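You operate a simulated robot arm through the tools that you are given. There is no shell and no other tool.

Carry out the task below with a simulated two-armed robot. There is one attempt and no reset: what you move stays moved.

JOB
Put the basil in slot 1 of the tin rack and the chives in slot 3.
Fine: turn the carousel to reach each tin.
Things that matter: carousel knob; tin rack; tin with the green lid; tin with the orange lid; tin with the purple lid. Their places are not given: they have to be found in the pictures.

Only the result counts: the job must be done as asked and must still hold three seconds after the hand-in. Knocking over, shifting, dropping, spilling or breaking anything else fails it.

ROBOT AND FRAMES
Two 7-joint arms with two-finger grippers on one trunk that stands fixed in place. Base frame: the origin is at the foot of the trunk, x ahead of it, y to its left, z up. Units: m, rad, N and s.
The left shoulder is at [0.022, 0.175, 1.429], the right one opposite. With the tool pointing down near the work surface each hand reaches from about 0.1 to 0.82 m from the base axis, measured 20 degrees to its own side. Payload 2.94 kg a hand.
Tool frame (each hand has its own): the origin (TCP) lies between the finger pads and is the grasp point; the fingertips stand 0.03 m ahead of it; z points along the fingers, y is the line along which they close. The gripper opens to 0.138 m; its body begins 0.109 m behind the TCP.
Orientation is that of the tool frame in the base frame, as a unit quaternion [w, x, y, z]. With the fingers straight down and closing along the base's y, the tool's x points along the base's -x, its y along +y and its z along -z.

CONTROLS
- The arms move only by the tool step_arm. It takes "left_moves", "right_moves" or both (then of equal length, played together; a hand with none holds still); each is one flat list of numbers, 7 for each row, row after row: the shift along the tool's x, y, z in m, then the turn, a rotation vector about the tool's x, y, z in rad, then the finger opening in m, from 0 to 0.138. In form: [x, y, z, wx, wy, wz, grip, x, y, z, wx, wy, wz, grip, ...]. A call has 1 to 20 rows; each row shifts and turns the commanded pose from where the row before left it, along the tool's axes as they then stand. Rows are played at 5 a second. More than 0.05 m and 0.15 rad between two rows, or a gripper value outside its range, and nothing of the call is played. A pose out of reach is approached as far as the arm can. The call stops where the force on the tool passes 70 N (or 10 N more than at its start, if that is more) or the arm is blocked; 0.2 s more then pass. Each finger travels about 0.045 m/s and halts on what it meets, pressing with about 21 N; the grip force reading is that of the motor and also rises with nothing between the fingers. The clock runs only during rows and for 0.2 s after the last one: add rows that do not move to give the fingers time. The reply holds the time, the measured pose of the TCP, the force on the tool along the base axes, the opening and the grip force, in the units named above and with some noise, with the torque about the TCP (base axes, N m) and any sound that the robot's microphone picked up, and new pictures: "pictures" is both (left out), scene, wrist or none (wrist: the cameras of the hands that moved).
- Cameras (640 x 400 px; columns grow to the right, rows downward): "scene" is now at [0.0515, 0.0408, 1.9012]; the picture's right is [0.52, -0.85, 0.00], its down [-0.65, -0.40, -0.65] and it looks along [0.56, 0.34, -0.76] (base axes); focal length 331 px, centre (320, 200). "left" rides on the left gripper at [0.071, -0.019, -0.146] in its tool frame; the picture's right is [0.26, 0.97, 0.00], its down [-0.85, 0.23, -0.48] and it looks along [-0.46, 0.12, 0.88] (tool axes); focal length 280 px, centre (320, 200). "right" rides on the right gripper at [0.071, 0.019, -0.146] in its tool frame; the picture's right is [-0.26, 0.97, 0.00], its down [-0.85, -0.23, -0.48] and it looks along [-0.46, -0.12, 0.88] (tool axes); focal length 280 px, centre (320, 200).
- move_column(by): moves the trunk up (or, below 0, down) by that many m; the arms and the scene camera ride with it, the base frame stays. It gives what a move gives, with no picture.
- head_to(pan, tilt): turns the head with the scene camera to pan (to the left, within 2.094 rad either way) and tilt (down, from -0.506 to 1.204), counted from straight ahead of the robot (the tilt from the chest, where the trunk bows). It gives what a move gives, and a new picture of the scene camera.
- locate(camera, pixels): for up to 12 pixels [column, row] of the newest picture of that camera ("zoom" is the newest enlarged one), the place [x, y, z] in the base frame of the surface seen there, good to about 0.003 m. The clock stands still meanwhile.
- close_up(camera, box): a new picture of the part [left, top, right, bottom] of that camera's present view, enlarged. The clock stands still meanwhile.
- sign_off(): hands the job in; it is judged then, once.

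Unless the task says otherwise, let go and move clear before handing in.

The tools are called after "Call:" by a JSON object that holds its "method" and its "body". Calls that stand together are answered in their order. step_arm: Moves the arms, as the interface text tells. Its arguments: {"type":"object","properties":{"left_moves":{"type":"array","items":{"type":"number"}},"right_moves":{"type":"array","items":{"type":"number"}},"pictures":{"type":"string","enum":["both","scene","wrist","none"]}},"required":[]} The other tools are called the same way: move_column (by) moves the trunk up or down; head_to (pan, tilt) turns the head that bears the scene camera; locate (camera, pixels) gives the place of the surface under pixels of a picture; close_up (camera, box) takes an enlarged picture of a part of a camera's view; sign_off () hands the job in.

At the start:

```text
t: 0.0
left_tcp_pos: [0.4706, 0.5277, 1.4735]
left_tool_rot: [0.0, -0.001, 1.0, 0.0]
left_force: [0.3, 0.5, -1.1]
left_torque: [0.02, 0.02, 0.02]
left_grip_width: 0.138
left_grasp_force: 0.0
right_tcp_pos: [0.4318, 0.0028, 1.4975]
right_tool_rot: [0.001, 0.001, 1.0, 0.001]
right_force: [0.0, -0.5, -0.2]
right_torque: [-0.03, 0.01, 0.01]
right_grip_width: 0.1379
right_grasp_force: 0.1
trunk travel left (down, up): [-0.6, 0.134]
head pan, tilt (commanded): [0.548, 0.862]
```

scene: 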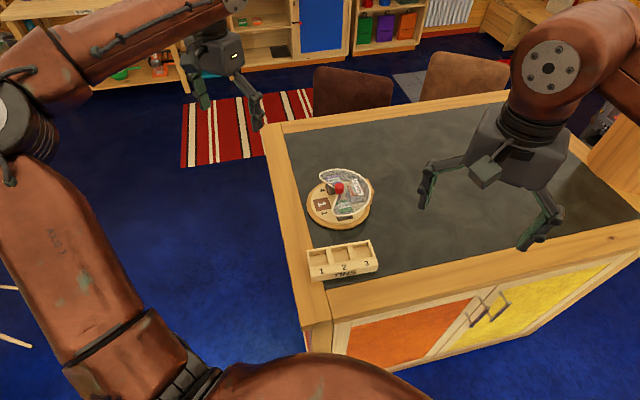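
right: 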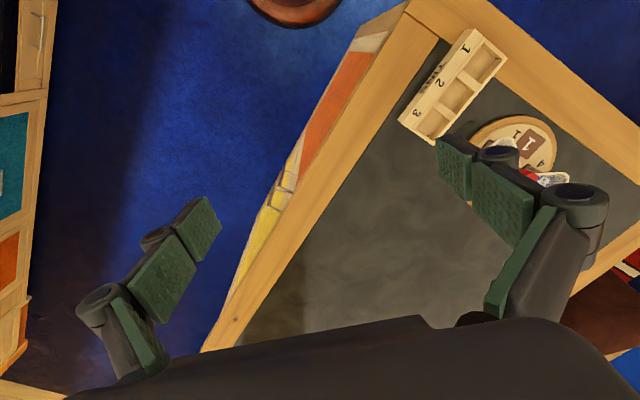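
left: 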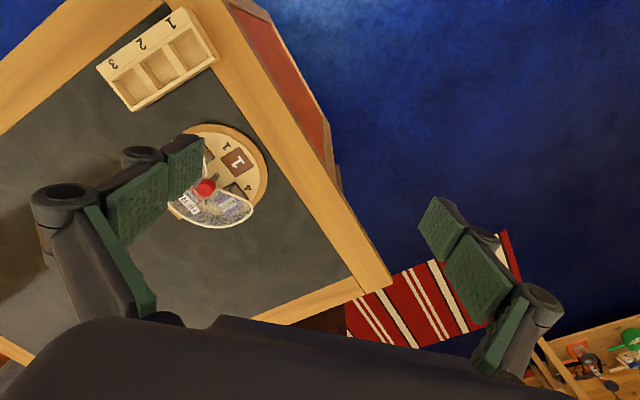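

The scene shows a carousel near pixel (340,198) with a red knob, and the tin rack near (342,260). I'll take close-ups to see the details.

Call:
{"method": "close_up", "body": {"camera": "scene", "box": [290, 155, 390, 235]}}

Call:
{"method": "close_up", "body": {"camera": "scene", "box": [290, 225, 390, 290]}}

Call:
{"method": "close_up", "body": {"camera": "left", "box": [160, 110, 280, 240]}}

```text
5.00 times, centred on (340, 195) of scene
```

zoom: 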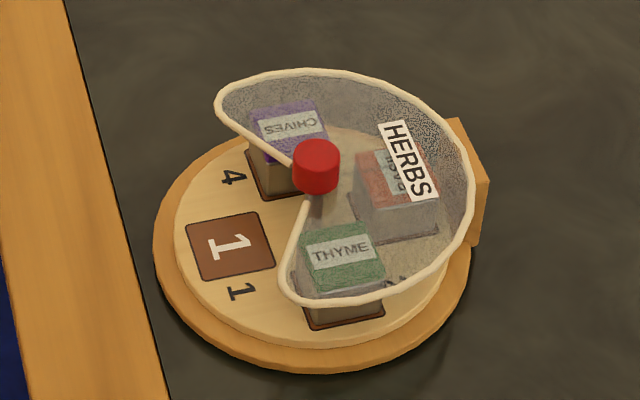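

```text
6.15 times, centred on (340, 258) of scene
```

zoom: 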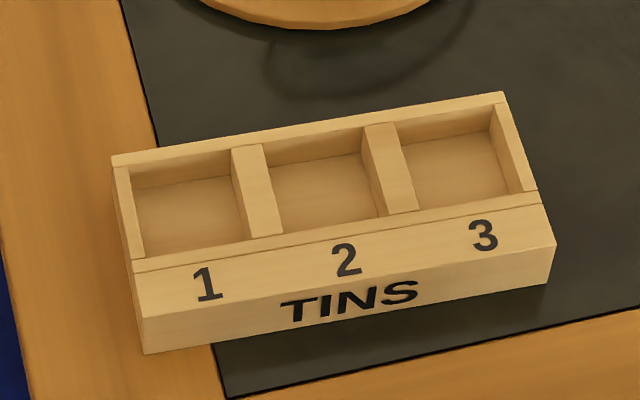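

```text
3.08 times, centred on (220, 175) of left
```

zoom: 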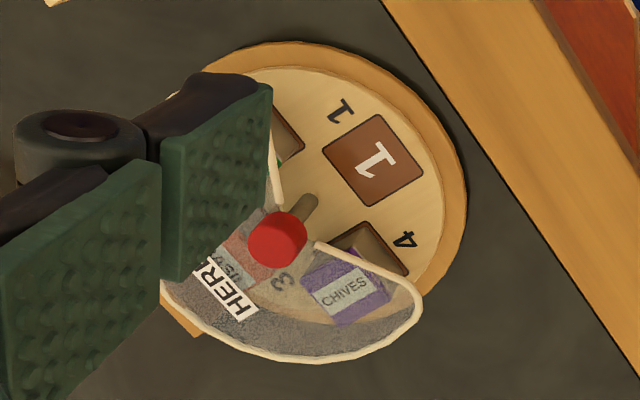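

The close-ups show purple "CHIVES", green "THYME" and an orange tin under a clear hood; I need to read the orange label and measure positions.

Call:
{"method": "close_up", "body": {"camera": "scene", "box": [325, 170, 375, 205]}}

Call:
{"method": "locate", "body": {"camera": "scene", "pixels": [[339, 186], [339, 190], [325, 204], [313, 199], [343, 212], [334, 180], [308, 262], [375, 270], [307, 248], [369, 240], [318, 275], [400, 200]]}}

```text
11.43 times, centred on (350, 188) of scene
```

zoom: 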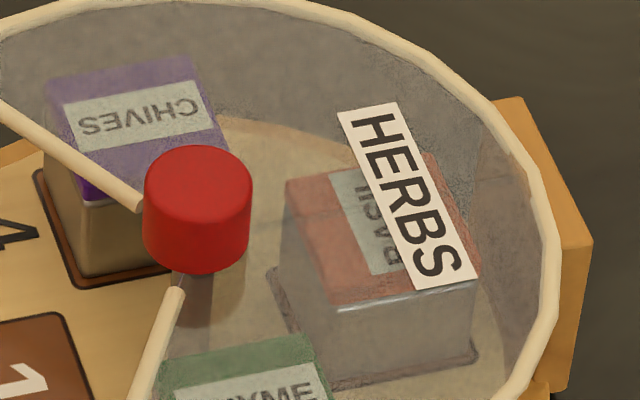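

```text
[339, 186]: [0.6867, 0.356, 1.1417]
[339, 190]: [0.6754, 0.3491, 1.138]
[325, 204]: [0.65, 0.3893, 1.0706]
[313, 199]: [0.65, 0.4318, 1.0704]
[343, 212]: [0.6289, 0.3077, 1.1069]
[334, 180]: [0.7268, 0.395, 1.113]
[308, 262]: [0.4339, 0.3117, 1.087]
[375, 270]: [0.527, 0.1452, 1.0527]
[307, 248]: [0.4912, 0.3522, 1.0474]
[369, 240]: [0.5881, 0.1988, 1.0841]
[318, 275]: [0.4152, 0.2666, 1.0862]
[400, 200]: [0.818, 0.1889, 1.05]
```

The orange lid reads "BASI…", so basil is orange, chives purple and thyme green (the one to leave). I'll measure the carousel geometry via the zoom.

Call:
{"method": "close_up", "body": {"camera": "scene", "box": [290, 155, 390, 235]}}

Call:
{"method": "locate", "body": {"camera": "zoom", "pixels": [[316, 150], [294, 160], [338, 160], [222, 98], [290, 290], [445, 150], [189, 223], [258, 213], [274, 268], [202, 280], [232, 177], [241, 291]]}}

Call:
{"method": "locate", "body": {"camera": "zoom", "pixels": [[280, 108], [330, 250], [380, 165], [160, 250], [300, 365], [480, 180], [455, 120], [340, 70], [280, 180], [330, 300], [250, 200], [318, 200]]}}

```text
5.00 times, centred on (340, 195) of scene
```

zoom: 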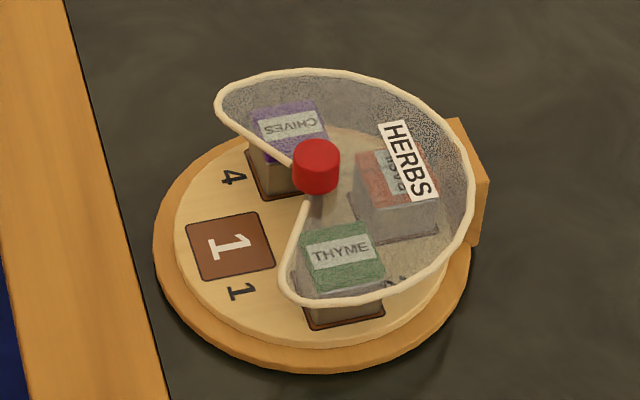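

```text
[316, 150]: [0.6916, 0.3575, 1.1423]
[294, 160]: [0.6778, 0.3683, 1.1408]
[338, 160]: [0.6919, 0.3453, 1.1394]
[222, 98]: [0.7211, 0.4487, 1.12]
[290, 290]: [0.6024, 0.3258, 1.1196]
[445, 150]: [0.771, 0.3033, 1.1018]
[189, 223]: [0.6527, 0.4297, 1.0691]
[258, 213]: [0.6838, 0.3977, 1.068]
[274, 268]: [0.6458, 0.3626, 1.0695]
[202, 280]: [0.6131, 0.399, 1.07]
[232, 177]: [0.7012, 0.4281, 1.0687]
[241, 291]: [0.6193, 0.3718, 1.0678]
```

```text
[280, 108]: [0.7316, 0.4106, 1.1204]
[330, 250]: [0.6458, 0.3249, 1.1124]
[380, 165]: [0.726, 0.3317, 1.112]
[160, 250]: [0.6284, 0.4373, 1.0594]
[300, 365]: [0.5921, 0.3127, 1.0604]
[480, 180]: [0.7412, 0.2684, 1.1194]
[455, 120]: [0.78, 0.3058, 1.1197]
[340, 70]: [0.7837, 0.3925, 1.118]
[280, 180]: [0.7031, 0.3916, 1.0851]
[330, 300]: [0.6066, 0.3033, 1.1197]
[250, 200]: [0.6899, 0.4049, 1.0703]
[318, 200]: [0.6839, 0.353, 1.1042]
```

Knob centre is about (0.685, 0.357) with its top at z≈1.142, the hood plate at z≈1.12, and the empty pocket 1 in the open sector. Now I'll measure the rack.

Call:
{"method": "close_up", "body": {"camera": "scene", "box": [290, 225, 390, 290]}}

Call:
{"method": "locate", "body": {"camera": "zoom", "pixels": [[122, 170], [245, 148], [258, 148], [382, 124], [394, 124], [497, 103], [136, 252], [243, 236], [280, 232], [380, 215], [416, 208], [525, 192]]}}

Call:
{"method": "locate", "body": {"camera": "zoom", "pixels": [[190, 215], [325, 195], [455, 170], [135, 262], [540, 195], [115, 155], [503, 95], [138, 310], [550, 245], [160, 340], [145, 185], [470, 30]]}}

```text
6.15 times, centred on (340, 258) of scene
```

zoom: 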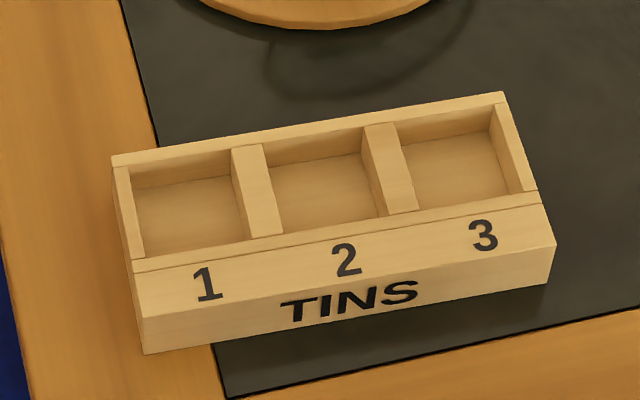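

```text
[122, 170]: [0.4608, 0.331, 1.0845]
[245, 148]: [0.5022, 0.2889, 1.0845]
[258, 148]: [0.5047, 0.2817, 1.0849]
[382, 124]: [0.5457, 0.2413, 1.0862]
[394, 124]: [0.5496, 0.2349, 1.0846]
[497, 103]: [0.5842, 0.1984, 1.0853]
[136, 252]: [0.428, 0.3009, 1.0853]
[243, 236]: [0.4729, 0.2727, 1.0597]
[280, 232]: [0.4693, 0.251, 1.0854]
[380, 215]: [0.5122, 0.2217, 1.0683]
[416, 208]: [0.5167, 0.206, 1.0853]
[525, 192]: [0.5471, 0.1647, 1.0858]
```

```text
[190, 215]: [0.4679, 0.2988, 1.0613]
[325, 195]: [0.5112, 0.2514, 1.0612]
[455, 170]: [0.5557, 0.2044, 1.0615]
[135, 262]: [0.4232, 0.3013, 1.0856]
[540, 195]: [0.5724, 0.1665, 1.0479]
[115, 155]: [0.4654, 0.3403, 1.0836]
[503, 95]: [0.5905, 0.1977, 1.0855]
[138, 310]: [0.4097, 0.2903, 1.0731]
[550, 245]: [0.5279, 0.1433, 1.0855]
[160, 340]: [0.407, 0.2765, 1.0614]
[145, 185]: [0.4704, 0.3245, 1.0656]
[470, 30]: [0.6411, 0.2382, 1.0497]
```

The rack floor is at z≈1.061, its walls top out at z≈1.085, and its long axis runs at about −47° in the base frame, with slot 1 at the +y end. I'll bring the left hand over the knob, turned 45° clockwise, to look more closely.

Call:
{"method": "step_arm", "body": {"left_moves": [-0.0268, -0.0213, 0.0292, 0, 0, 0, 0.1, -0.0268, -0.0213, 0.0292, 0, 0, 0, 0.1, -0.0268, -0.0213, 0.0292, 0, 0, 0, 0.1, -0.0268, -0.0213, 0.0292, 0, 0, 0, 0.1, -0.0268, -0.0213, 0.0292, 0, 0, 0, 0.1, -0.0268, -0.0213, 0.0292, 0, 0, 0, 0.1, -0.0268, -0.0213, 0.0292, 0, 0, 0, 0.1, -0.0268, -0.0213, 0.0292, 0, 0, 0, 0.1, 0, 0, 0, 0, 0, 0.131, 0.08, 0, 0, 0, 0, 0, 0.131, 0.08, 0, 0, 0, 0, 0, 0.131, 0.08, 0, 0, 0, 0, 0, 0.131, 0.08, 0, 0, 0, 0, 0, 0.131, 0.08, 0, 0, 0, 0, 0, 0.131, 0.08, 0, 0, 0, 0, 0, 0, 0.08, 0, 0, 0, 0, 0, 0, 0.08]}}

```text
t: 3.4
left_tcp_pos: [0.5799, 0.383, 1.2611]
left_tool_rot: [0.0, 0.384, 0.924, 0.0]
left_force: [-0.9, 0.2, 0.0]
left_torque: [0.01, -0.03, 0.0]
left_grip_width: 0.0801
left_grasp_force: 0.0
left hand out of reach, approached as far as the arm can: row 5, 6, 7, 8
right_tcp_pos: [0.4311, 0.0024, 1.4979]
right_tool_rot: [0.0, 0.0, 1.0, 0.0]
right_force: [-0.6, -0.7, -0.1]
right_torque: [0.0, -0.01, -0.02]
right_grip_width: 0.1381
right_grasp_force: 0.1
trunk travel left (down, up): [-0.6, 0.134]
head pan, tilt (commanded): [0.548, 0.862]
```

scene: 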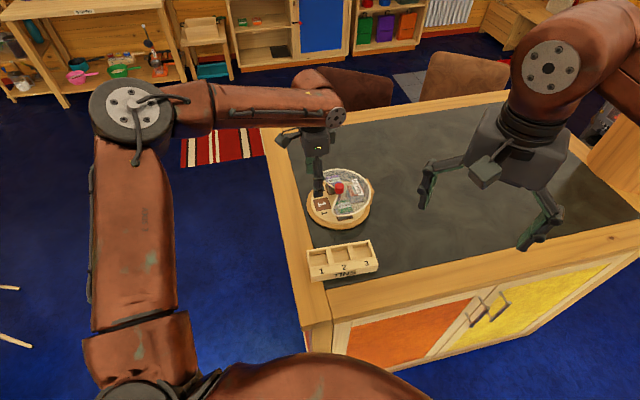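
left: 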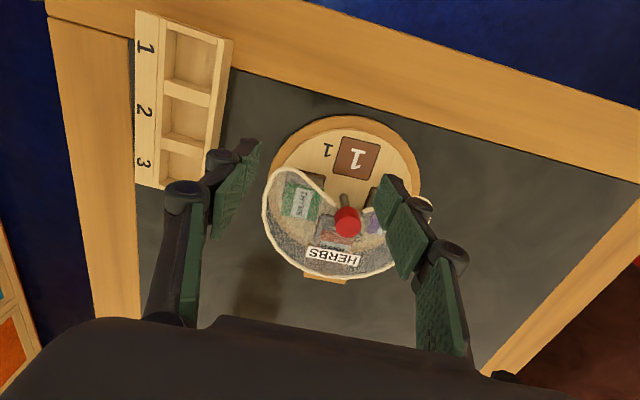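

The arm stopped short at x≈0.58, reported out of reach at this height, but the wrist camera now sees the knob at (347,222) and the rack well. I'll use this view to refine positions before trying a different path.

Call:
{"method": "close_up", "body": {"camera": "left", "box": [255, 105, 435, 290]}}

Call:
{"method": "locate", "body": {"camera": "zoom", "pixels": [[330, 240], [305, 240], [357, 238], [331, 222], [331, 260]]}}

Call:
{"method": "close_up", "body": {"camera": "left", "box": [125, 5, 245, 195]}}

```text
2.16 times, centred on (345, 198) of left
```

zoom: 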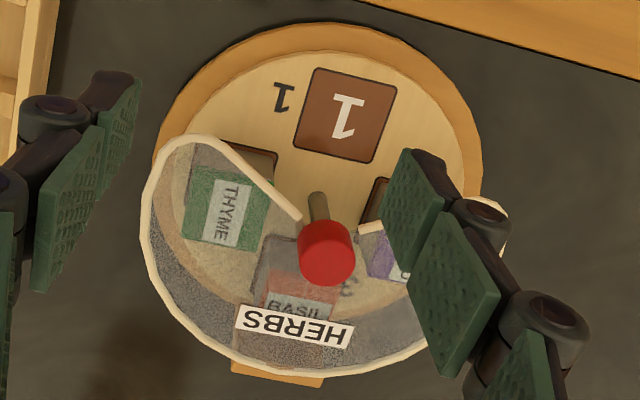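

```text
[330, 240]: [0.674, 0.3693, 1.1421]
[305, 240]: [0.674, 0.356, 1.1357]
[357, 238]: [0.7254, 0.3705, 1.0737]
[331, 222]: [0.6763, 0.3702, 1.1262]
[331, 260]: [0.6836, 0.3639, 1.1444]
```

```text
2.11 times, centred on (185, 100) of left
```

zoom: 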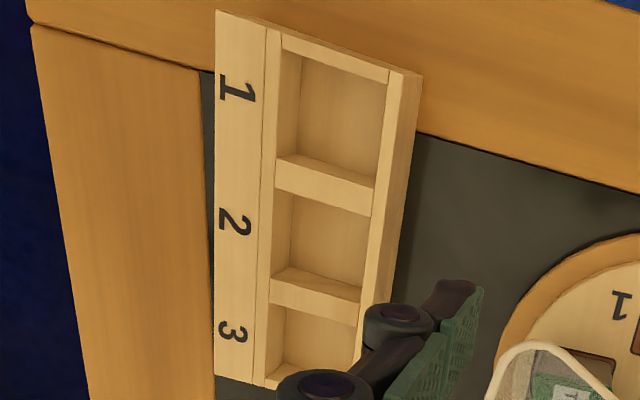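

The wrist view confirms BASIL on the orange lid, THYME green, CHIVES purple. I'll measure the slot edges from this newest zoom.

Call:
{"method": "locate", "body": {"camera": "zoom", "pixels": [[281, 52], [388, 84], [278, 154], [377, 181], [274, 190], [372, 216], [268, 280], [362, 302], [266, 305], [358, 325], [340, 130], [330, 240]]}}

Call:
{"method": "locate", "body": {"camera": "zoom", "pixels": [[285, 36], [392, 72], [265, 150], [272, 150], [400, 160], [410, 160], [325, 168], [325, 188], [325, 195], [255, 200], [219, 60], [310, 335]]}}

```text
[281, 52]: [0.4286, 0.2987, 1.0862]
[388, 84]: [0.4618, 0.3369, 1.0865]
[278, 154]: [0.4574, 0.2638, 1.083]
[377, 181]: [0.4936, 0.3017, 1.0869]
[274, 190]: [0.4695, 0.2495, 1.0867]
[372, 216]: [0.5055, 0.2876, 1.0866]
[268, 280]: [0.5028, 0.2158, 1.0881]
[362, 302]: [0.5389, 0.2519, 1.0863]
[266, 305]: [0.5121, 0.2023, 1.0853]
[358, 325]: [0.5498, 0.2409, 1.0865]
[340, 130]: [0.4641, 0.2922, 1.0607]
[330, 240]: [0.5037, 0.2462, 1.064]
```

```text
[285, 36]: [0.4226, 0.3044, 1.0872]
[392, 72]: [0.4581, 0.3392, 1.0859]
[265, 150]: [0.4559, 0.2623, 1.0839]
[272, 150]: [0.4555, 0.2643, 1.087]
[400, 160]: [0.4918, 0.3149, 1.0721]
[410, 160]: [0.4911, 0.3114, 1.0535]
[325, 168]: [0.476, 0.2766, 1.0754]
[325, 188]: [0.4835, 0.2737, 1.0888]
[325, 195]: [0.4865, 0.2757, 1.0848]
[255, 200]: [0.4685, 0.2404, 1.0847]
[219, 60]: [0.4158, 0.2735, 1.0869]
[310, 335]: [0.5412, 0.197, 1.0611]
```

The knob centre from both cameras averages about (0.684, 0.359). I'll try moving toward it at this height with the turned wrist, in small steps.

Call:
{"method": "step_arm", "body": {"left_moves": [-0.0225, 0.0142, 0.0052, 0, 0, 0, 0.08, -0.0225, 0.0142, 0.0052, 0, 0, 0, 0.08, -0.0225, 0.0142, 0.0052, 0, 0, 0, 0.08, -0.0225, 0.0142, 0.0052, 0, 0, 0, 0.08, 0, 0, 0, 0, 0, 0, 0.08]}}

```text
t: 4.6
left_tcp_pos: [0.5805, 0.3837, 1.2596]
left_tool_rot: [0.001, 0.382, 0.924, 0.001]
left_force: [-0.4, 0.0, -0.6]
left_torque: [0.0, -0.01, 0.0]
left_grip_width: 0.0802
left_grasp_force: 0.1
left hand out of reach, approached as far as the arm can: row 1, 2, 3, 4
right_tcp_pos: [0.4316, 0.002, 1.4976]
right_tool_rot: [0.001, 0.001, 1.0, 0.001]
right_force: [0.2, -0.1, -0.2]
right_torque: [0.03, -0.01, -0.01]
right_grip_width: 0.138
right_grasp_force: 0.0
trunk travel left (down, up): [-0.6, 0.134]
head pan, tilt (commanded): [0.548, 0.862]
```

scene: 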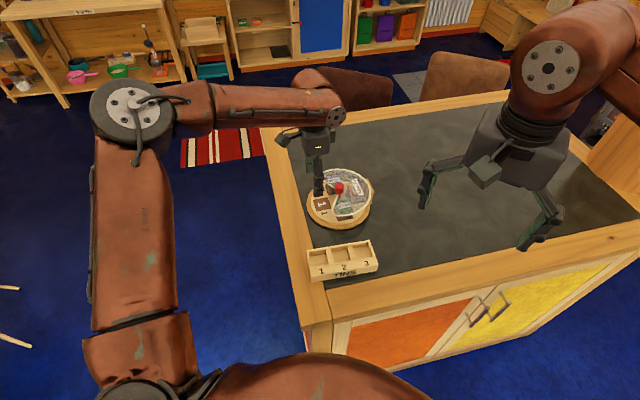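
left: 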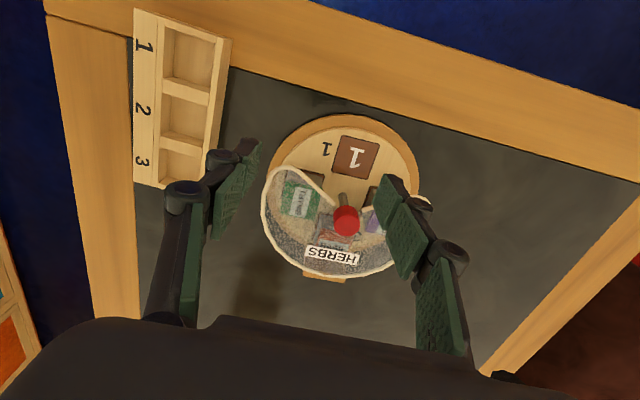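

The arm is still pinned at (0.580, 0.384), so the limit depends on height relative to the shoulder. I'll raise the trunk so the target sits lower relative to the shoulder.

Call:
{"method": "move_column", "body": {"by": 0.12}}

```text
t: 6.1
left_tcp_pos: [0.58, 0.3834, 1.3811]
left_tool_rot: [0.002, 0.382, 0.924, -0.001]
left_force: [-1.1, -0.2, -0.4]
left_torque: [0.04, 0.05, -0.02]
left_grip_width: 0.0801
left_grasp_force: 0.0
right_tcp_pos: [0.4321, 0.0017, 1.617]
right_tool_rot: [0.0, 0.0, 1.0, 0.001]
right_force: [-0.1, 0.3, -0.3]
right_torque: [-0.02, 0.04, 0.03]
right_grip_width: 0.138
right_grasp_force: 0.0
trunk travel left (down, up): [-0.72, 0.014]
head pan, tilt (commanded): [0.548, 0.862]
```

The trunk is up and the left hand is now at z≈1.38. I'll descend to z≈1.25 and then move toward the knob.

Call:
{"method": "step_arm", "body": {"left_moves": [0, 0, 0.035, 0, 0, 0, 0.08, 0, 0, 0.035, 0, 0, 0, 0.08, 0, 0, 0.035, 0, 0, 0, 0.08, 0, 0, 0.03, 0, 0, 0, 0.08, -0.0225, 0.0142, 0, 0, 0, 0, 0.08, -0.0225, 0.0142, 0, 0, 0, 0, 0.08, -0.0225, 0.0142, 0, 0, 0, 0, 0.08, -0.0225, 0.0142, 0, 0, 0, 0, 0.08, 0, 0, 0, 0, 0, 0, 0.08]}}

```text
t: 8.1
left_tcp_pos: [0.5594, 0.3952, 1.3157]
left_tool_rot: [0.003, 0.382, 0.924, 0.0]
left_force: [0.4, -0.3, -0.2]
left_torque: [0.02, -0.03, -0.01]
left_grip_width: 0.08
left_grasp_force: 0.0
left hand out of reach, approached as far as the arm can: row 1, 2, 3, 4, 5, 6, 7, 8
right_tcp_pos: [0.4297, 0.0026, 1.6175]
right_tool_rot: [0.001, -0.001, 1.0, 0.001]
right_force: [0.0, -0.3, -0.5]
right_torque: [-0.03, 0.02, -0.02]
right_grip_width: 0.1382
right_grasp_force: 0.0
trunk travel left (down, up): [-0.72, 0.014]
head pan, tilt (commanded): [0.548, 0.862]
```

scene: 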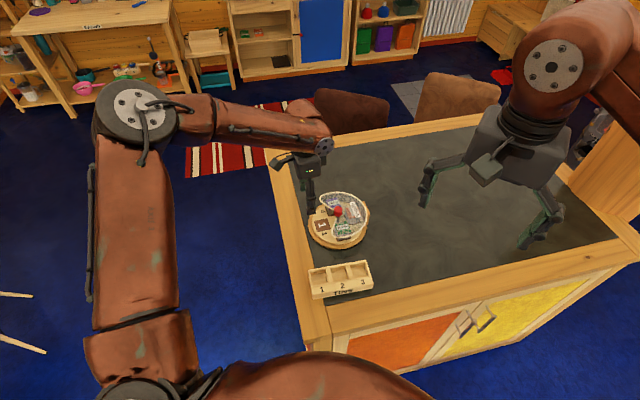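
left: 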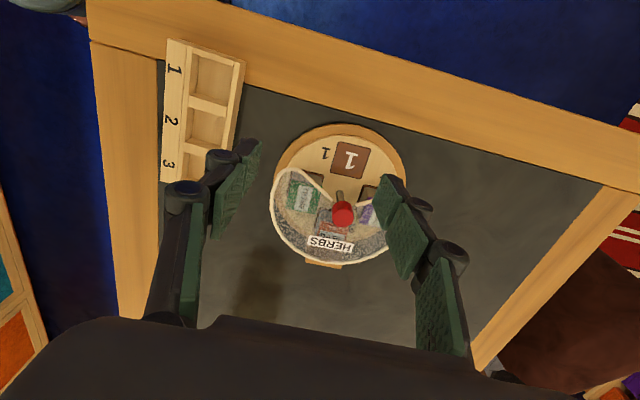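

Raising the trunk made it worse, so I'd like to understand the arm's posture. I'll locate points along the left arm (elbow near (135,112), wrist near (323,145)).

Call:
{"method": "locate", "body": {"camera": "scene", "pixels": [[135, 112], [165, 105], [200, 118], [250, 125], [323, 145], [300, 170], [135, 200], [130, 280], [140, 345], [200, 385], [165, 385], [308, 200]]}}

```text
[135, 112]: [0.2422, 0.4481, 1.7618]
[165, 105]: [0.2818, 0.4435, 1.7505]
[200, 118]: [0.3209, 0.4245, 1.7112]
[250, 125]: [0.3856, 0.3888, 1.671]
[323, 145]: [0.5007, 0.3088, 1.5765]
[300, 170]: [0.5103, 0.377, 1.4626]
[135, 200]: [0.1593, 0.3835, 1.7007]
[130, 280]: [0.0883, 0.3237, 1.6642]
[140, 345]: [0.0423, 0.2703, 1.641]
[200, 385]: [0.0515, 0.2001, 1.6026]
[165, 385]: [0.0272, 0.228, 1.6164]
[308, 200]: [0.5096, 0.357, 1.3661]
```

The elbow sits high at roughly (0.27, 0.46, 1.70) with about a 90° bend, so this is a joint limit rather than full stretch. I'll test whether a different wrist yaw frees the reach: turn to +45° and push forward.

Call:
{"method": "step_arm", "body": {"left_moves": [0, 0, 0, 0, 0, -0.131, 0.08, 0, 0, 0, 0, 0, -0.131, 0.08, 0, 0, 0, 0, 0, -0.131, 0.08, 0, 0, 0, 0, 0, -0.131, 0.08, 0, 0, 0, 0, 0, -0.131, 0.08, 0, 0, 0, 0, 0, -0.131, 0.08, 0, 0, 0, 0, 0, -0.131, 0.08, 0, 0, 0, 0, 0, -0.131, 0.08, 0, 0, 0, 0, 0, -0.131, 0.08, 0, 0, 0, 0, 0, -0.131, 0.08, 0, 0, 0, 0, 0, -0.131, 0.08, 0, 0, 0, 0, 0, -0.131, 0.08, -0.013, -0.022, 0, 0, 0, 0, 0.08, -0.013, -0.022, 0, 0, 0, 0, 0.08, -0.013, -0.022, 0, 0, 0, 0, 0.08, -0.013, -0.022, 0, 0, 0, 0, 0.08]}}

```text
t: 11.5
left_tcp_pos: [0.5715, 0.394, 1.3457]
left_tool_rot: [0.003, -0.383, 0.924, -0.003]
left_force: [0.2, -0.2, 0.9]
left_torque: [0.01, 0.0, 0.02]
left_grip_width: 0.0801
left_grasp_force: 0.2
left hand out of reach, approached as far as the arm can: row 13, 14, 15, 16
right_tcp_pos: [0.4316, 0.0013, 1.6175]
right_tool_rot: [0.0, -0.001, 1.0, 0.001]
right_force: [0.2, -1.2, 0.8]
right_torque: [0.05, 0.01, 0.01]
right_grip_width: 0.1381
right_grasp_force: 0.1
trunk travel left (down, up): [-0.72, 0.014]
head pan, tilt (commanded): [0.548, 0.862]
```

scene: 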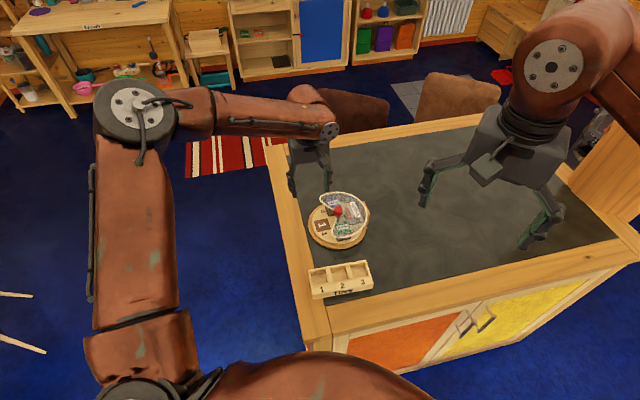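
left: 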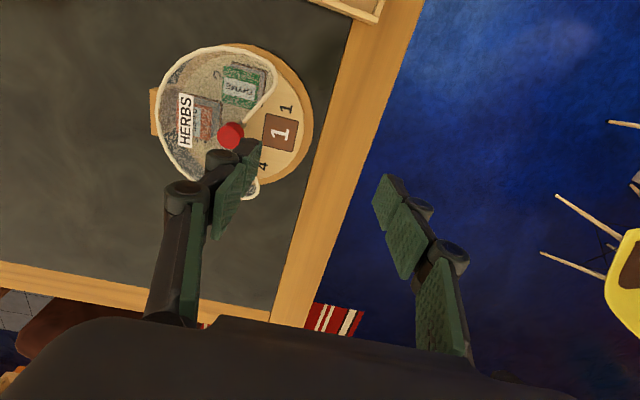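

Yaw turns freely both ways but the position limit stays, so it's a local posture trap (elbow high). I'll pull the hand back toward the body, lower it there beside the table, and then look at the posture.

Call:
{"method": "step_arm", "body": {"left_moves": [0, 0, 0, 0, 0, 0.131, 0.08, 0, 0, 0, 0, 0, 0.131, 0.08, 0, 0, 0, 0, 0, 0.131, 0.08, 0, 0, 0, 0, 0, 0.131, 0.08, 0, 0, 0, 0, 0, 0.131, 0.08, 0, 0, 0, 0, 0, 0.131, 0.08, 0.044, 0.01, 0, 0, 0, 0, 0.08, 0.044, 0.01, 0, 0, 0, 0, 0.08, 0.044, 0.01, 0, 0, 0, 0, 0.08, 0.044, 0.01, 0, 0, 0, 0, 0.08, 0.044, 0.01, 0, 0, 0, 0, 0.08, 0, 0, 0.0375, 0, 0, 0, 0.08, 0, 0, 0.0375, 0, 0, 0, 0.08, 0, 0, 0.0375, 0, 0, 0, 0.08, 0, 0, 0.0375, 0, 0, 0, 0.08]}}

```text
t: 14.7
left_tcp_pos: [0.3531, 0.4422, 1.1932]
left_tool_rot: [0.003, 0.0, 1.0, 0.0]
left_force: [0.5, -0.2, 0.2]
left_torque: [0.0, 0.05, 0.02]
left_grip_width: 0.0803
left_grasp_force: 0.0
right_tcp_pos: [0.4346, 0.002, 1.6163]
right_tool_rot: [-0.001, -0.001, 1.0, 0.001]
right_force: [0.7, -1.1, 0.1]
right_torque: [0.01, 0.02, 0.0]
right_grip_width: 0.1382
right_grasp_force: 0.0
trunk travel left (down, up): [-0.72, 0.014]
head pan, tilt (commanded): [0.548, 0.862]
```

scene: 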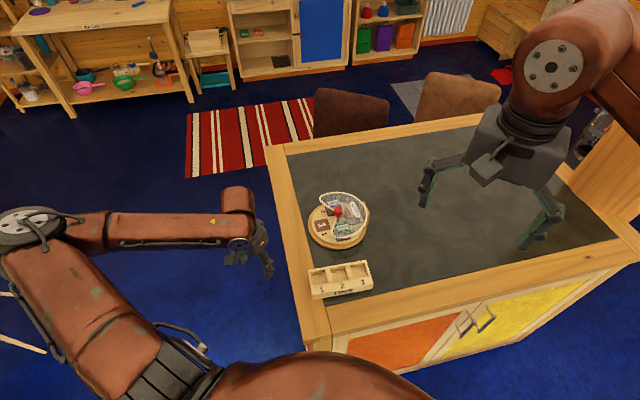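
left: 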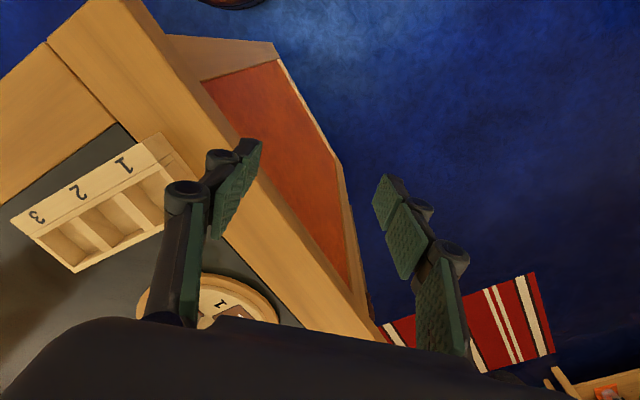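

The hand reached (0.353, 0.442, 1.193) without trouble. Now I'll extend from this lower posture toward the knob at z≈1.21 (fingertips well above the knob top).

Call:
{"method": "step_arm", "body": {"left_moves": [-0.0414, -0.0104, -0.0025, 0, 0, 0, 0.08, -0.0414, -0.0104, -0.0025, 0, 0, 0, 0.08, -0.0414, -0.0104, -0.0025, 0, 0, 0, 0.08, -0.0414, -0.0104, -0.0025, 0, 0, 0, 0.08, -0.0414, -0.0104, -0.0025, 0, 0, 0, 0.08, -0.0414, -0.0104, -0.0025, 0, 0, 0, 0.08]}}

```text
t: 16.1
left_tcp_pos: [0.5999, 0.3811, 1.209]
left_tool_rot: [0.002, 0.0, 1.0, 0.0]
left_force: [-0.3, 0.9, 0.4]
left_torque: [0.0, 0.04, 0.0]
left_grip_width: 0.0802
left_grasp_force: 0.1
right_tcp_pos: [0.433, 0.0004, 1.6175]
right_tool_rot: [-0.001, 0.0, 1.0, 0.001]
right_force: [0.0, -0.5, 0.0]
right_torque: [0.02, 0.05, 0.0]
right_grip_width: 0.1382
right_grasp_force: 0.0
trunk travel left (down, up): [-0.72, 0.014]
head pan, tilt (commanded): [0.548, 0.862]
```

scene: 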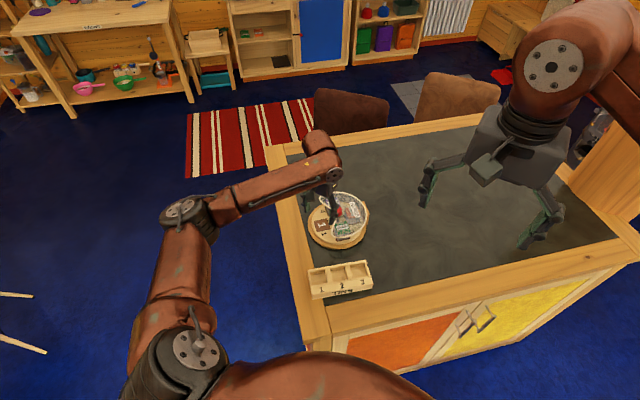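
left: 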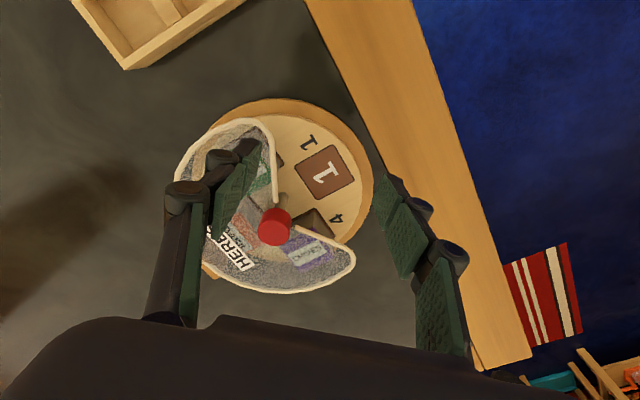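

That worked: the posture changed and the hand is at (0.600, 0.381, 1.209) with no reach warning. I'll refine the knob position with a close-up from here.

Call:
{"method": "close_up", "body": {"camera": "left", "box": [190, 100, 380, 300]}}

Call:
{"method": "close_up", "body": {"camera": "left", "box": [240, 190, 320, 260]}}

```text
2.00 times, centred on (285, 200) of left
```

zoom: 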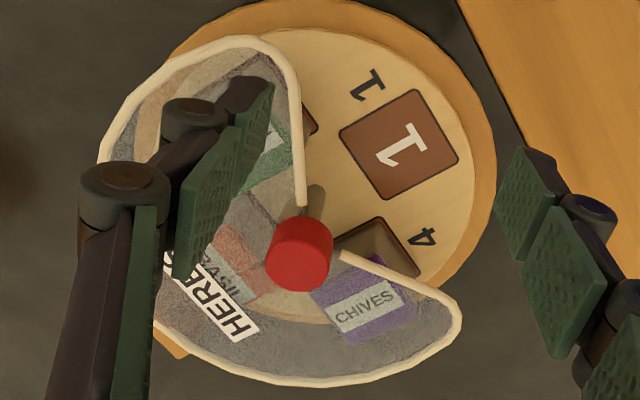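

```text
5.71 times, centred on (280, 225) of left
```

zoom: 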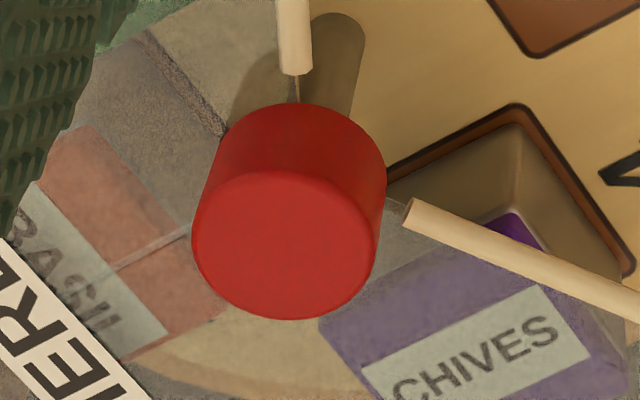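

Call:
{"method": "locate", "body": {"camera": "zoom", "pixels": [[284, 246], [200, 240], [370, 250], [290, 182], [282, 310], [284, 220], [240, 250], [330, 250], [300, 140], [295, 60], [430, 225], [390, 200]]}}

```text
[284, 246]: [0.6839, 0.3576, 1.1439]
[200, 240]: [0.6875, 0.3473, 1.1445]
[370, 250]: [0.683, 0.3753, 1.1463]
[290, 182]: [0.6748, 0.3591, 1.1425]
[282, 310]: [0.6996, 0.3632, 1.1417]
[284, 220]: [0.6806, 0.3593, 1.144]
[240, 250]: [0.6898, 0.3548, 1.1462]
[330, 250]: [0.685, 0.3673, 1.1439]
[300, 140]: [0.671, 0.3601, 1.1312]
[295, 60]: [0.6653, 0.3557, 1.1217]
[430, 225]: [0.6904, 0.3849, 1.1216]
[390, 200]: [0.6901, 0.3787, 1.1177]
```

The knob centre is about (0.685, 0.3595), top at z≈1.143. I'll move over it and pre-turn the wrist 45° clockwise so I can then turn it 90° counter-clockwise.

Call:
{"method": "step_arm", "body": {"left_moves": [-0.0425, -0.0108, 0, 0, 0, 0, 0.08, -0.0425, -0.0108, 0, 0, 0, 0, 0.08, 0, 0, 0, 0, 0, 0.131, 0.08, 0, 0, 0, 0, 0, 0.131, 0.08, 0, 0, 0, 0, 0, 0.131, 0.08, 0, 0, 0, 0, 0, 0.131, 0.08, 0, 0, 0, 0, 0, 0.131, 0.08, 0, 0, 0, 0, 0, 0.131, 0.08, 0, 0, 0, 0, 0, 0, 0.06]}}

```text
t: 18.1
left_tcp_pos: [0.685, 0.3601, 1.2107]
left_tool_rot: [0.003, 0.384, 0.924, 0.001]
left_force: [-0.8, 0.9, 0.5]
left_torque: [0.02, -0.01, 0.01]
left_grip_width: 0.0598
left_grasp_force: 0.1
right_tcp_pos: [0.4303, 0.003, 1.6165]
right_tool_rot: [0.0, 0.0, 1.0, 0.001]
right_force: [0.1, 0.9, 0.2]
right_torque: [-0.01, 0.0, -0.03]
right_grip_width: 0.1382
right_grasp_force: 0.0
trunk travel left (down, up): [-0.72, 0.014]
head pan, tilt (commanded): [0.548, 0.862]
```

scene: 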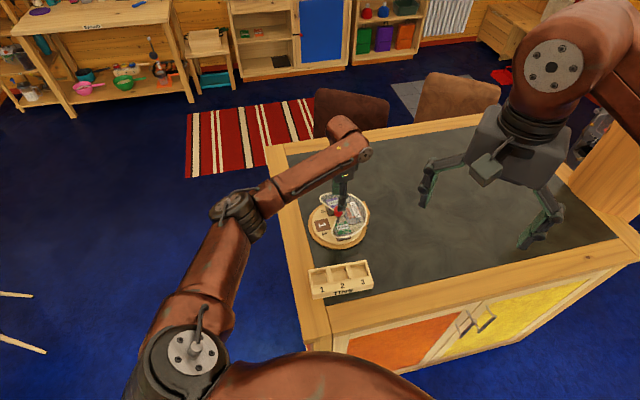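
left: 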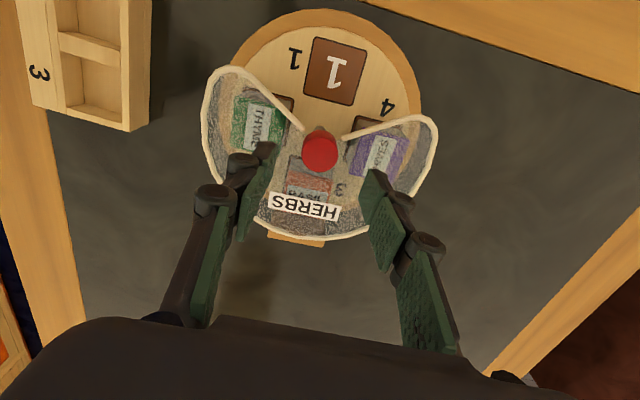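

The hand is above the knob at (0.685, 0.360, 1.211) with no warnings. I'll check the knob's centre again from this view before descending.

Call:
{"method": "close_up", "body": {"camera": "left", "box": [270, 110, 370, 190]}}

Call:
{"method": "locate", "body": {"camera": "zoom", "pixels": [[320, 215], [320, 190], [320, 240], [270, 210], [370, 210], [320, 165]]}}

```text
5.00 times, centred on (320, 150) of left
```

zoom: 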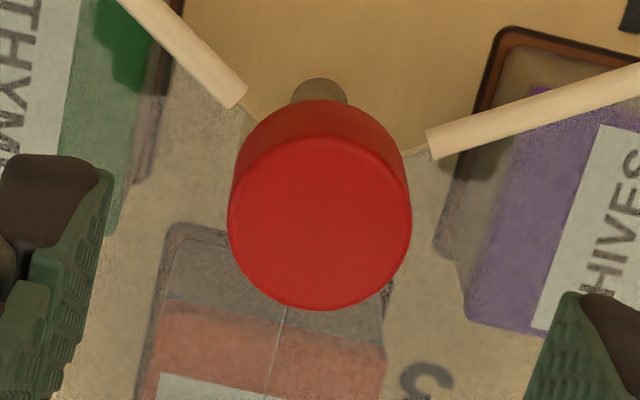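

```text
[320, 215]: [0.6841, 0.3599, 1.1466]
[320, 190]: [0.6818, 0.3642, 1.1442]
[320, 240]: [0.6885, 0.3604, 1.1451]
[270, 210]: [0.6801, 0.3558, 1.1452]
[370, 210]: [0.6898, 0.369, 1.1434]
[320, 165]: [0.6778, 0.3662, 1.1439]
```

The knob is centred under the tool to within a millimetre. I'll descend to z≈1.158 (fingertips just above the hood plate) and close gently on the knob.

Call:
{"method": "step_arm", "body": {"left_moves": [0, 0, 0.018, 0, 0, 0, 0.06, 0, 0, 0.018, 0, 0, 0, 0.06, 0, 0, 0.017, 0, 0, 0, 0.06, 0, 0, 0, 0, 0, 0, 0.06]}}

```text
t: 19.1
left_tcp_pos: [0.6853, 0.3592, 1.1576]
left_tool_rot: [0.004, 0.383, 0.924, 0.0]
left_force: [-0.2, -0.6, 0.0]
left_torque: [0.0, -0.05, 0.02]
left_grip_width: 0.0601
left_grasp_force: 0.1
right_tcp_pos: [0.4303, 0.001, 1.6173]
right_tool_rot: [-0.001, 0.0, 1.0, 0.0]
right_force: [-0.2, 0.4, 0.4]
right_torque: [0.0, 0.0, -0.01]
right_grip_width: 0.1381
right_grasp_force: 0.0
trunk travel left (down, up): [-0.72, 0.014]
head pan, tilt (commanded): [0.548, 0.862]
```

scene: 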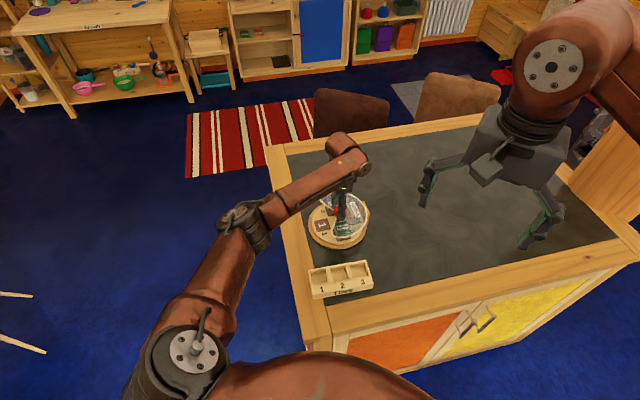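
left: 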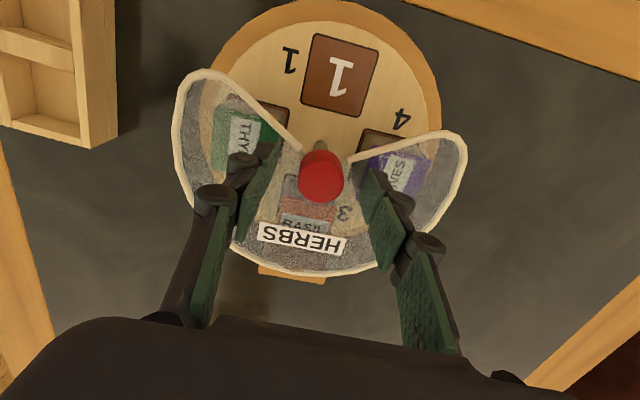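

The fingers straddle the knob symmetrically (tips near (268,155) and (370,182), knob at (320,177)) with no force. I'll close onto it.

Call:
{"method": "step_arm", "body": {"left_moves": [0, 0, 0, 0, 0, 0, 0.04, 0, 0, 0, 0, 0, 0, 0.032, 0, 0, 0, 0, 0, 0, 0.024, 0, 0, 0, 0, 0, 0, 0.015], "pictures": "wrist"}}

```text
t: 20.1
left_tcp_pos: [0.6867, 0.3597, 1.1572]
left_tool_rot: [0.003, 0.383, 0.924, 0.0]
left_force: [2.2, 1.7, 0.0]
left_torque: [0.03, -0.09, -0.01]
left_grip_width: 0.0294
left_grasp_force: 21.3
right_tcp_pos: [0.4313, 0.0021, 1.6172]
right_tool_rot: [0.0, 0.0, 1.0, 0.001]
right_force: [-0.1, 0.3, -0.2]
right_torque: [0.01, 0.0, -0.03]
right_grip_width: 0.138
right_grasp_force: 0.0
trunk travel left (down, up): [-0.72, 0.014]
head pan, tilt (commanded): [0.548, 0.862]
```

left: 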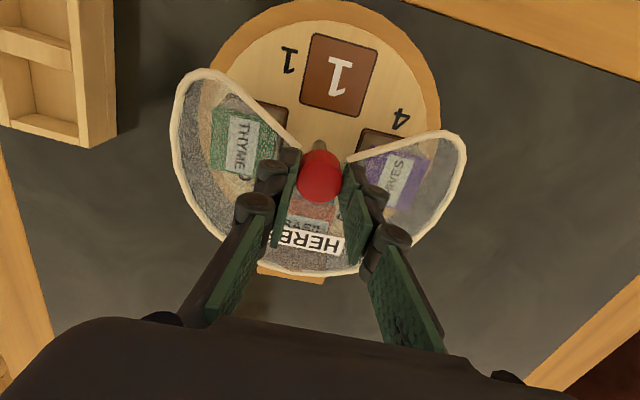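

The knob is gripped (width 0.029, low side force). I'll turn a little counter-clockwise first to see what moves.

Call:
{"method": "step_arm", "body": {"left_moves": [0, 0, 0, 0, 0, -0.07, 0.015, 0, 0, 0, 0, 0, -0.07, 0.015, 0, 0, 0, 0, 0, -0.07, 0.015], "pictures": "wrist"}}

```text
t: 20.9
left_tcp_pos: [0.6859, 0.3589, 1.1576]
left_tool_rot: [0.003, 0.284, 0.959, 0.0]
left_force: [2.4, 1.6, 1.3]
left_torque: [0.03, -0.02, -0.03]
left_grip_width: 0.0291
left_grasp_force: 21.2
right_tcp_pos: [0.4315, 0.0019, 1.6169]
right_tool_rot: [0.0, 0.0, 1.0, 0.001]
right_force: [0.2, -0.4, -1.0]
right_torque: [0.01, -0.01, 0.01]
right_grip_width: 0.1378
right_grasp_force: 0.2
trunk travel left (down, up): [-0.72, 0.014]
head pan, tilt (commanded): [0.548, 0.862]
```

left: 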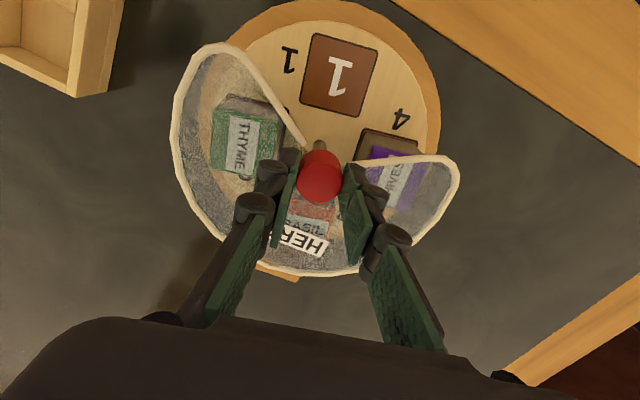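

The disc turns with the knob while the hood stays fixed. I'll continue counter-clockwise to complete 90°.

Call:
{"method": "step_arm", "body": {"left_moves": [0, 0, 0, 0, 0, -0.08, 0.015, 0, 0, 0, 0, 0, -0.08, 0.015, 0, 0, 0, 0, 0, -0.08, 0.015, 0, 0, 0, 0, 0, -0.08, 0.015, 0, 0, 0, 0, 0, -0.08, 0.015, 0, 0, 0, 0, 0, -0.08, 0.015, 0, 0, 0, 0, 0, -0.08, 0.015, 0, 0, 0, 0, 0, -0.08, 0.015, 0, 0, 0, 0, 0, -0.08, 0.015], "pictures": "wrist"}}

Call:
{"method": "step_arm", "body": {"left_moves": [0, 0, 0, 0, 0, -0.08, 0.015, 0, 0, 0, 0, 0, -0.08, 0.015, 0, 0, 0, 0, 0, -0.08, 0.015, 0, 0, 0, 0, 0, -0.08, 0.015, 0, 0, 0, 0, 0, -0.08, 0.015, 0, 0, 0, 0, 0, -0.08, 0.015, 0, 0, 0, 0, 0, -0.08, 0.015, 0, 0, 0, 0, 0, -0.08, 0.015, 0, 0, 0, 0, 0, 0, 0.015]}}

```text
t: 22.9
left_tcp_pos: [0.6854, 0.3581, 1.158]
left_tool_rot: [0.002, -0.072, 0.997, -0.002]
left_force: [-1.1, -3.4, 0.4]
left_torque: [-0.01, -0.13, -0.05]
left_grip_width: 0.0295
left_grasp_force: 21.0
right_tcp_pos: [0.4319, 0.0006, 1.6185]
right_tool_rot: [0.0, 0.0, 1.0, 0.0]
right_force: [0.8, 0.1, -0.8]
right_torque: [0.01, 0.01, 0.01]
right_grip_width: 0.1377
right_grasp_force: 0.0
trunk travel left (down, up): [-0.72, 0.014]
head pan, tilt (commanded): [0.548, 0.862]
```

left: 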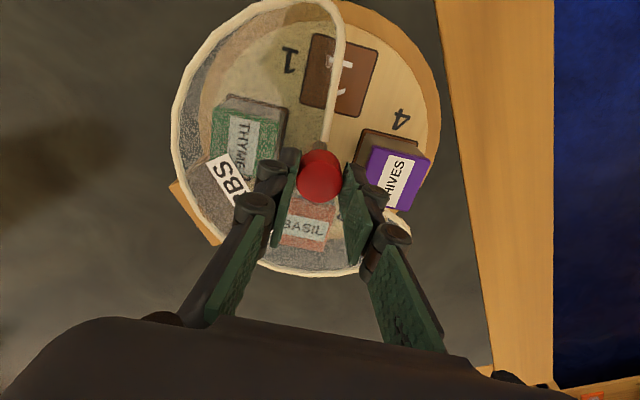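

```text
t: 24.9
left_tcp_pos: [0.6859, 0.3588, 1.1572]
left_tool_rot: [0.001, -0.383, 0.924, -0.002]
left_force: [-0.9, -5.5, -0.2]
left_torque: [-0.05, 0.05, -0.02]
left_grip_width: 0.0295
left_grasp_force: 21.6
right_tcp_pos: [0.4325, 0.0006, 1.6169]
right_tool_rot: [0.0, 0.0, 1.0, 0.001]
right_force: [0.3, -0.5, -0.3]
right_torque: [0.02, -0.02, 0.0]
right_grip_width: 0.1381
right_grasp_force: 0.0
trunk travel left (down, up): [-0.72, 0.014]
head pan, tilt (commanded): [0.548, 0.862]
```

scene: 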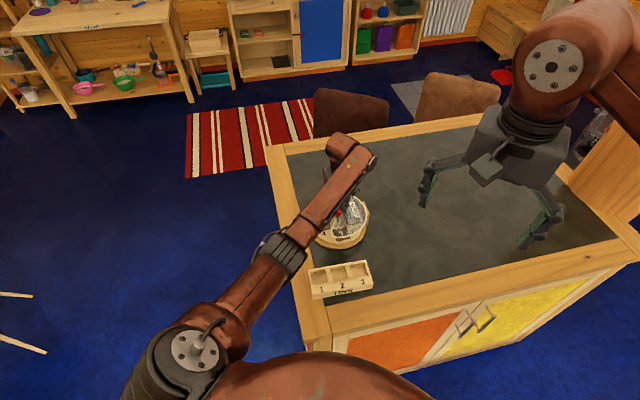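
left: 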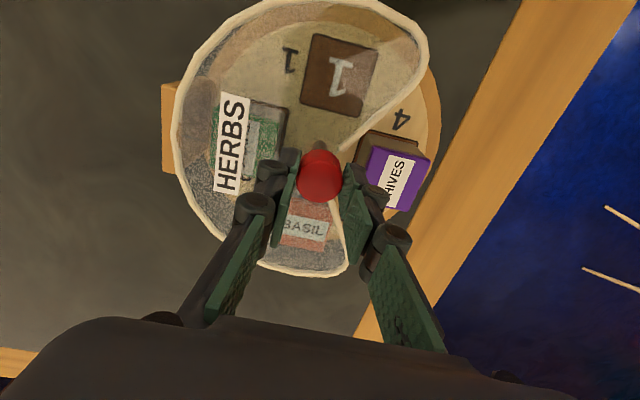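

Chives now sits in the open sector. I'll release the knob and lift straight up.

Call:
{"method": "step_arm", "body": {"left_moves": [0, 0, 0, 0, 0, 0, 0.035, 0, 0, 0, 0, 0, 0, 0.06, 0, 0, 0, 0, 0, 0, 0.07, 0, 0, -0.02, 0, 0, 0, 0.07, 0, 0, -0.025, 0, 0, 0, 0.07, 0, 0, -0.02, 0, 0, 0, 0.07]}}

```text
t: 26.3
left_tcp_pos: [0.6856, 0.3589, 1.223]
left_tool_rot: [0.002, -0.382, 0.924, -0.002]
left_force: [-0.1, -0.3, 0.2]
left_torque: [-0.02, 0.0, -0.01]
left_grip_width: 0.0702
left_grasp_force: 0.0
right_tcp_pos: [0.4321, 0.0015, 1.6175]
right_tool_rot: [-0.001, 0.0, 1.0, 0.001]
right_force: [0.4, 1.1, 0.3]
right_torque: [-0.01, 0.01, 0.02]
right_grip_width: 0.138
right_grasp_force: 0.1
trunk travel left (down, up): [-0.72, 0.014]
head pan, tilt (commanded): [0.548, 0.862]
```

scene: 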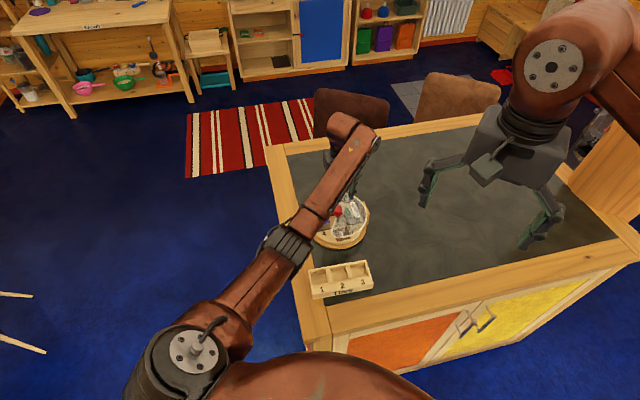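
left: 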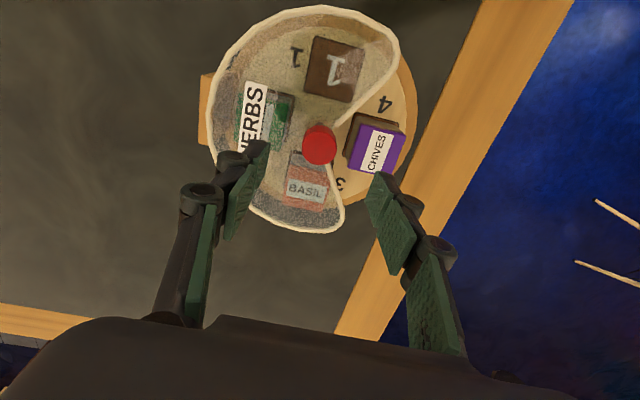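

The purple tin is in the open sector at (378,147) in the wrist view. I'll measure its lid and then re-orient the wrist to close tangentially over it.

Call:
{"method": "close_up", "body": {"camera": "left", "box": [320, 90, 430, 190]}}

Call:
{"method": "step_arm", "body": {"left_moves": [0, 0, 0, 0, 0, 0.131, 0.07, 0, 0, 0, 0, 0, 0.131, 0.07, 0, 0, 0, 0, 0, 0.131, 0.07, 0, 0, 0, 0, 0, 0.131, 0.07, 0, 0, 0, 0, 0, 0.131, 0.07, 0, 0, 0, 0, 0, 0.131, 0.07, 0, 0, 0, 0, 0, 0.131, 0.07, 0, 0, 0, 0, 0, 0.131, 0.07, 0, 0, 0, 0, 0, 0.131, 0.07, 0, 0, 0, 0, 0, 0.131, 0.07, 0, 0, 0, 0, 0, 0.131, 0.07, 0, 0, 0, 0, 0, 0.131, 0.08, 0.026, 0, 0, 0, 0, 0, 0.08, 0.026, 0, 0, 0, 0, 0, 0.08, 0, 0, 0, 0, 0, 0, 0.08]}}

```text
4.00 times, centred on (375, 140) of left
```

zoom: 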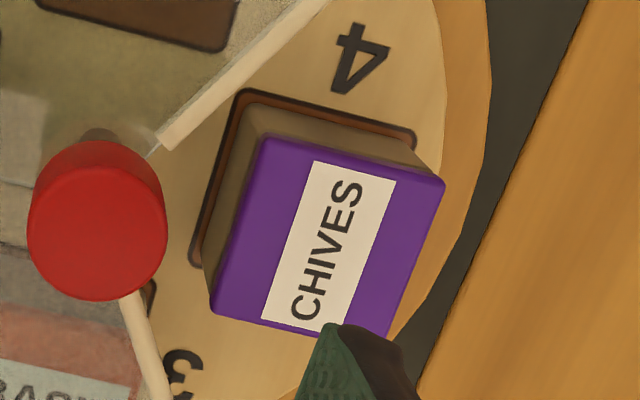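

```text
t: 29.5
left_tcp_pos: [0.649, 0.3958, 1.222]
left_tool_rot: [0.003, 0.386, 0.923, 0.0]
left_force: [-0.6, -0.8, -0.1]
left_torque: [0.01, -0.01, -0.02]
left_grip_width: 0.0803
left_grasp_force: 0.1
right_tcp_pos: [0.4322, 0.001, 1.617]
right_tool_rot: [0.0, 0.0, 1.0, 0.002]
right_force: [0.7, 0.5, -0.2]
right_torque: [-0.01, 0.03, 0.01]
right_grip_width: 0.138
right_grasp_force: 0.1
trunk travel left (down, up): [-0.72, 0.014]
head pan, tilt (commanded): [0.548, 0.862]
```

scene: 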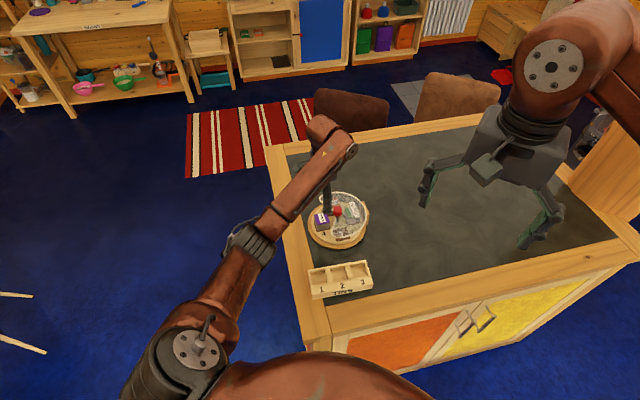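
left: 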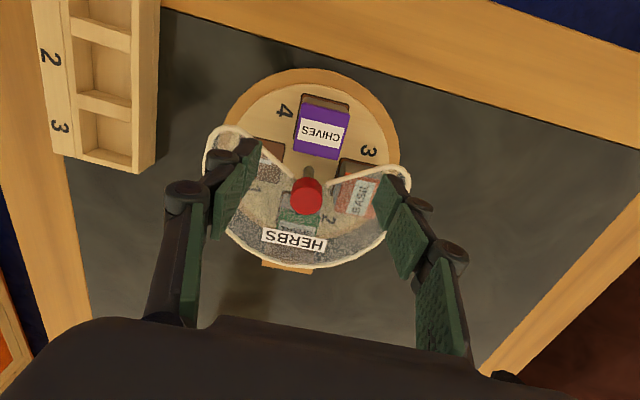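

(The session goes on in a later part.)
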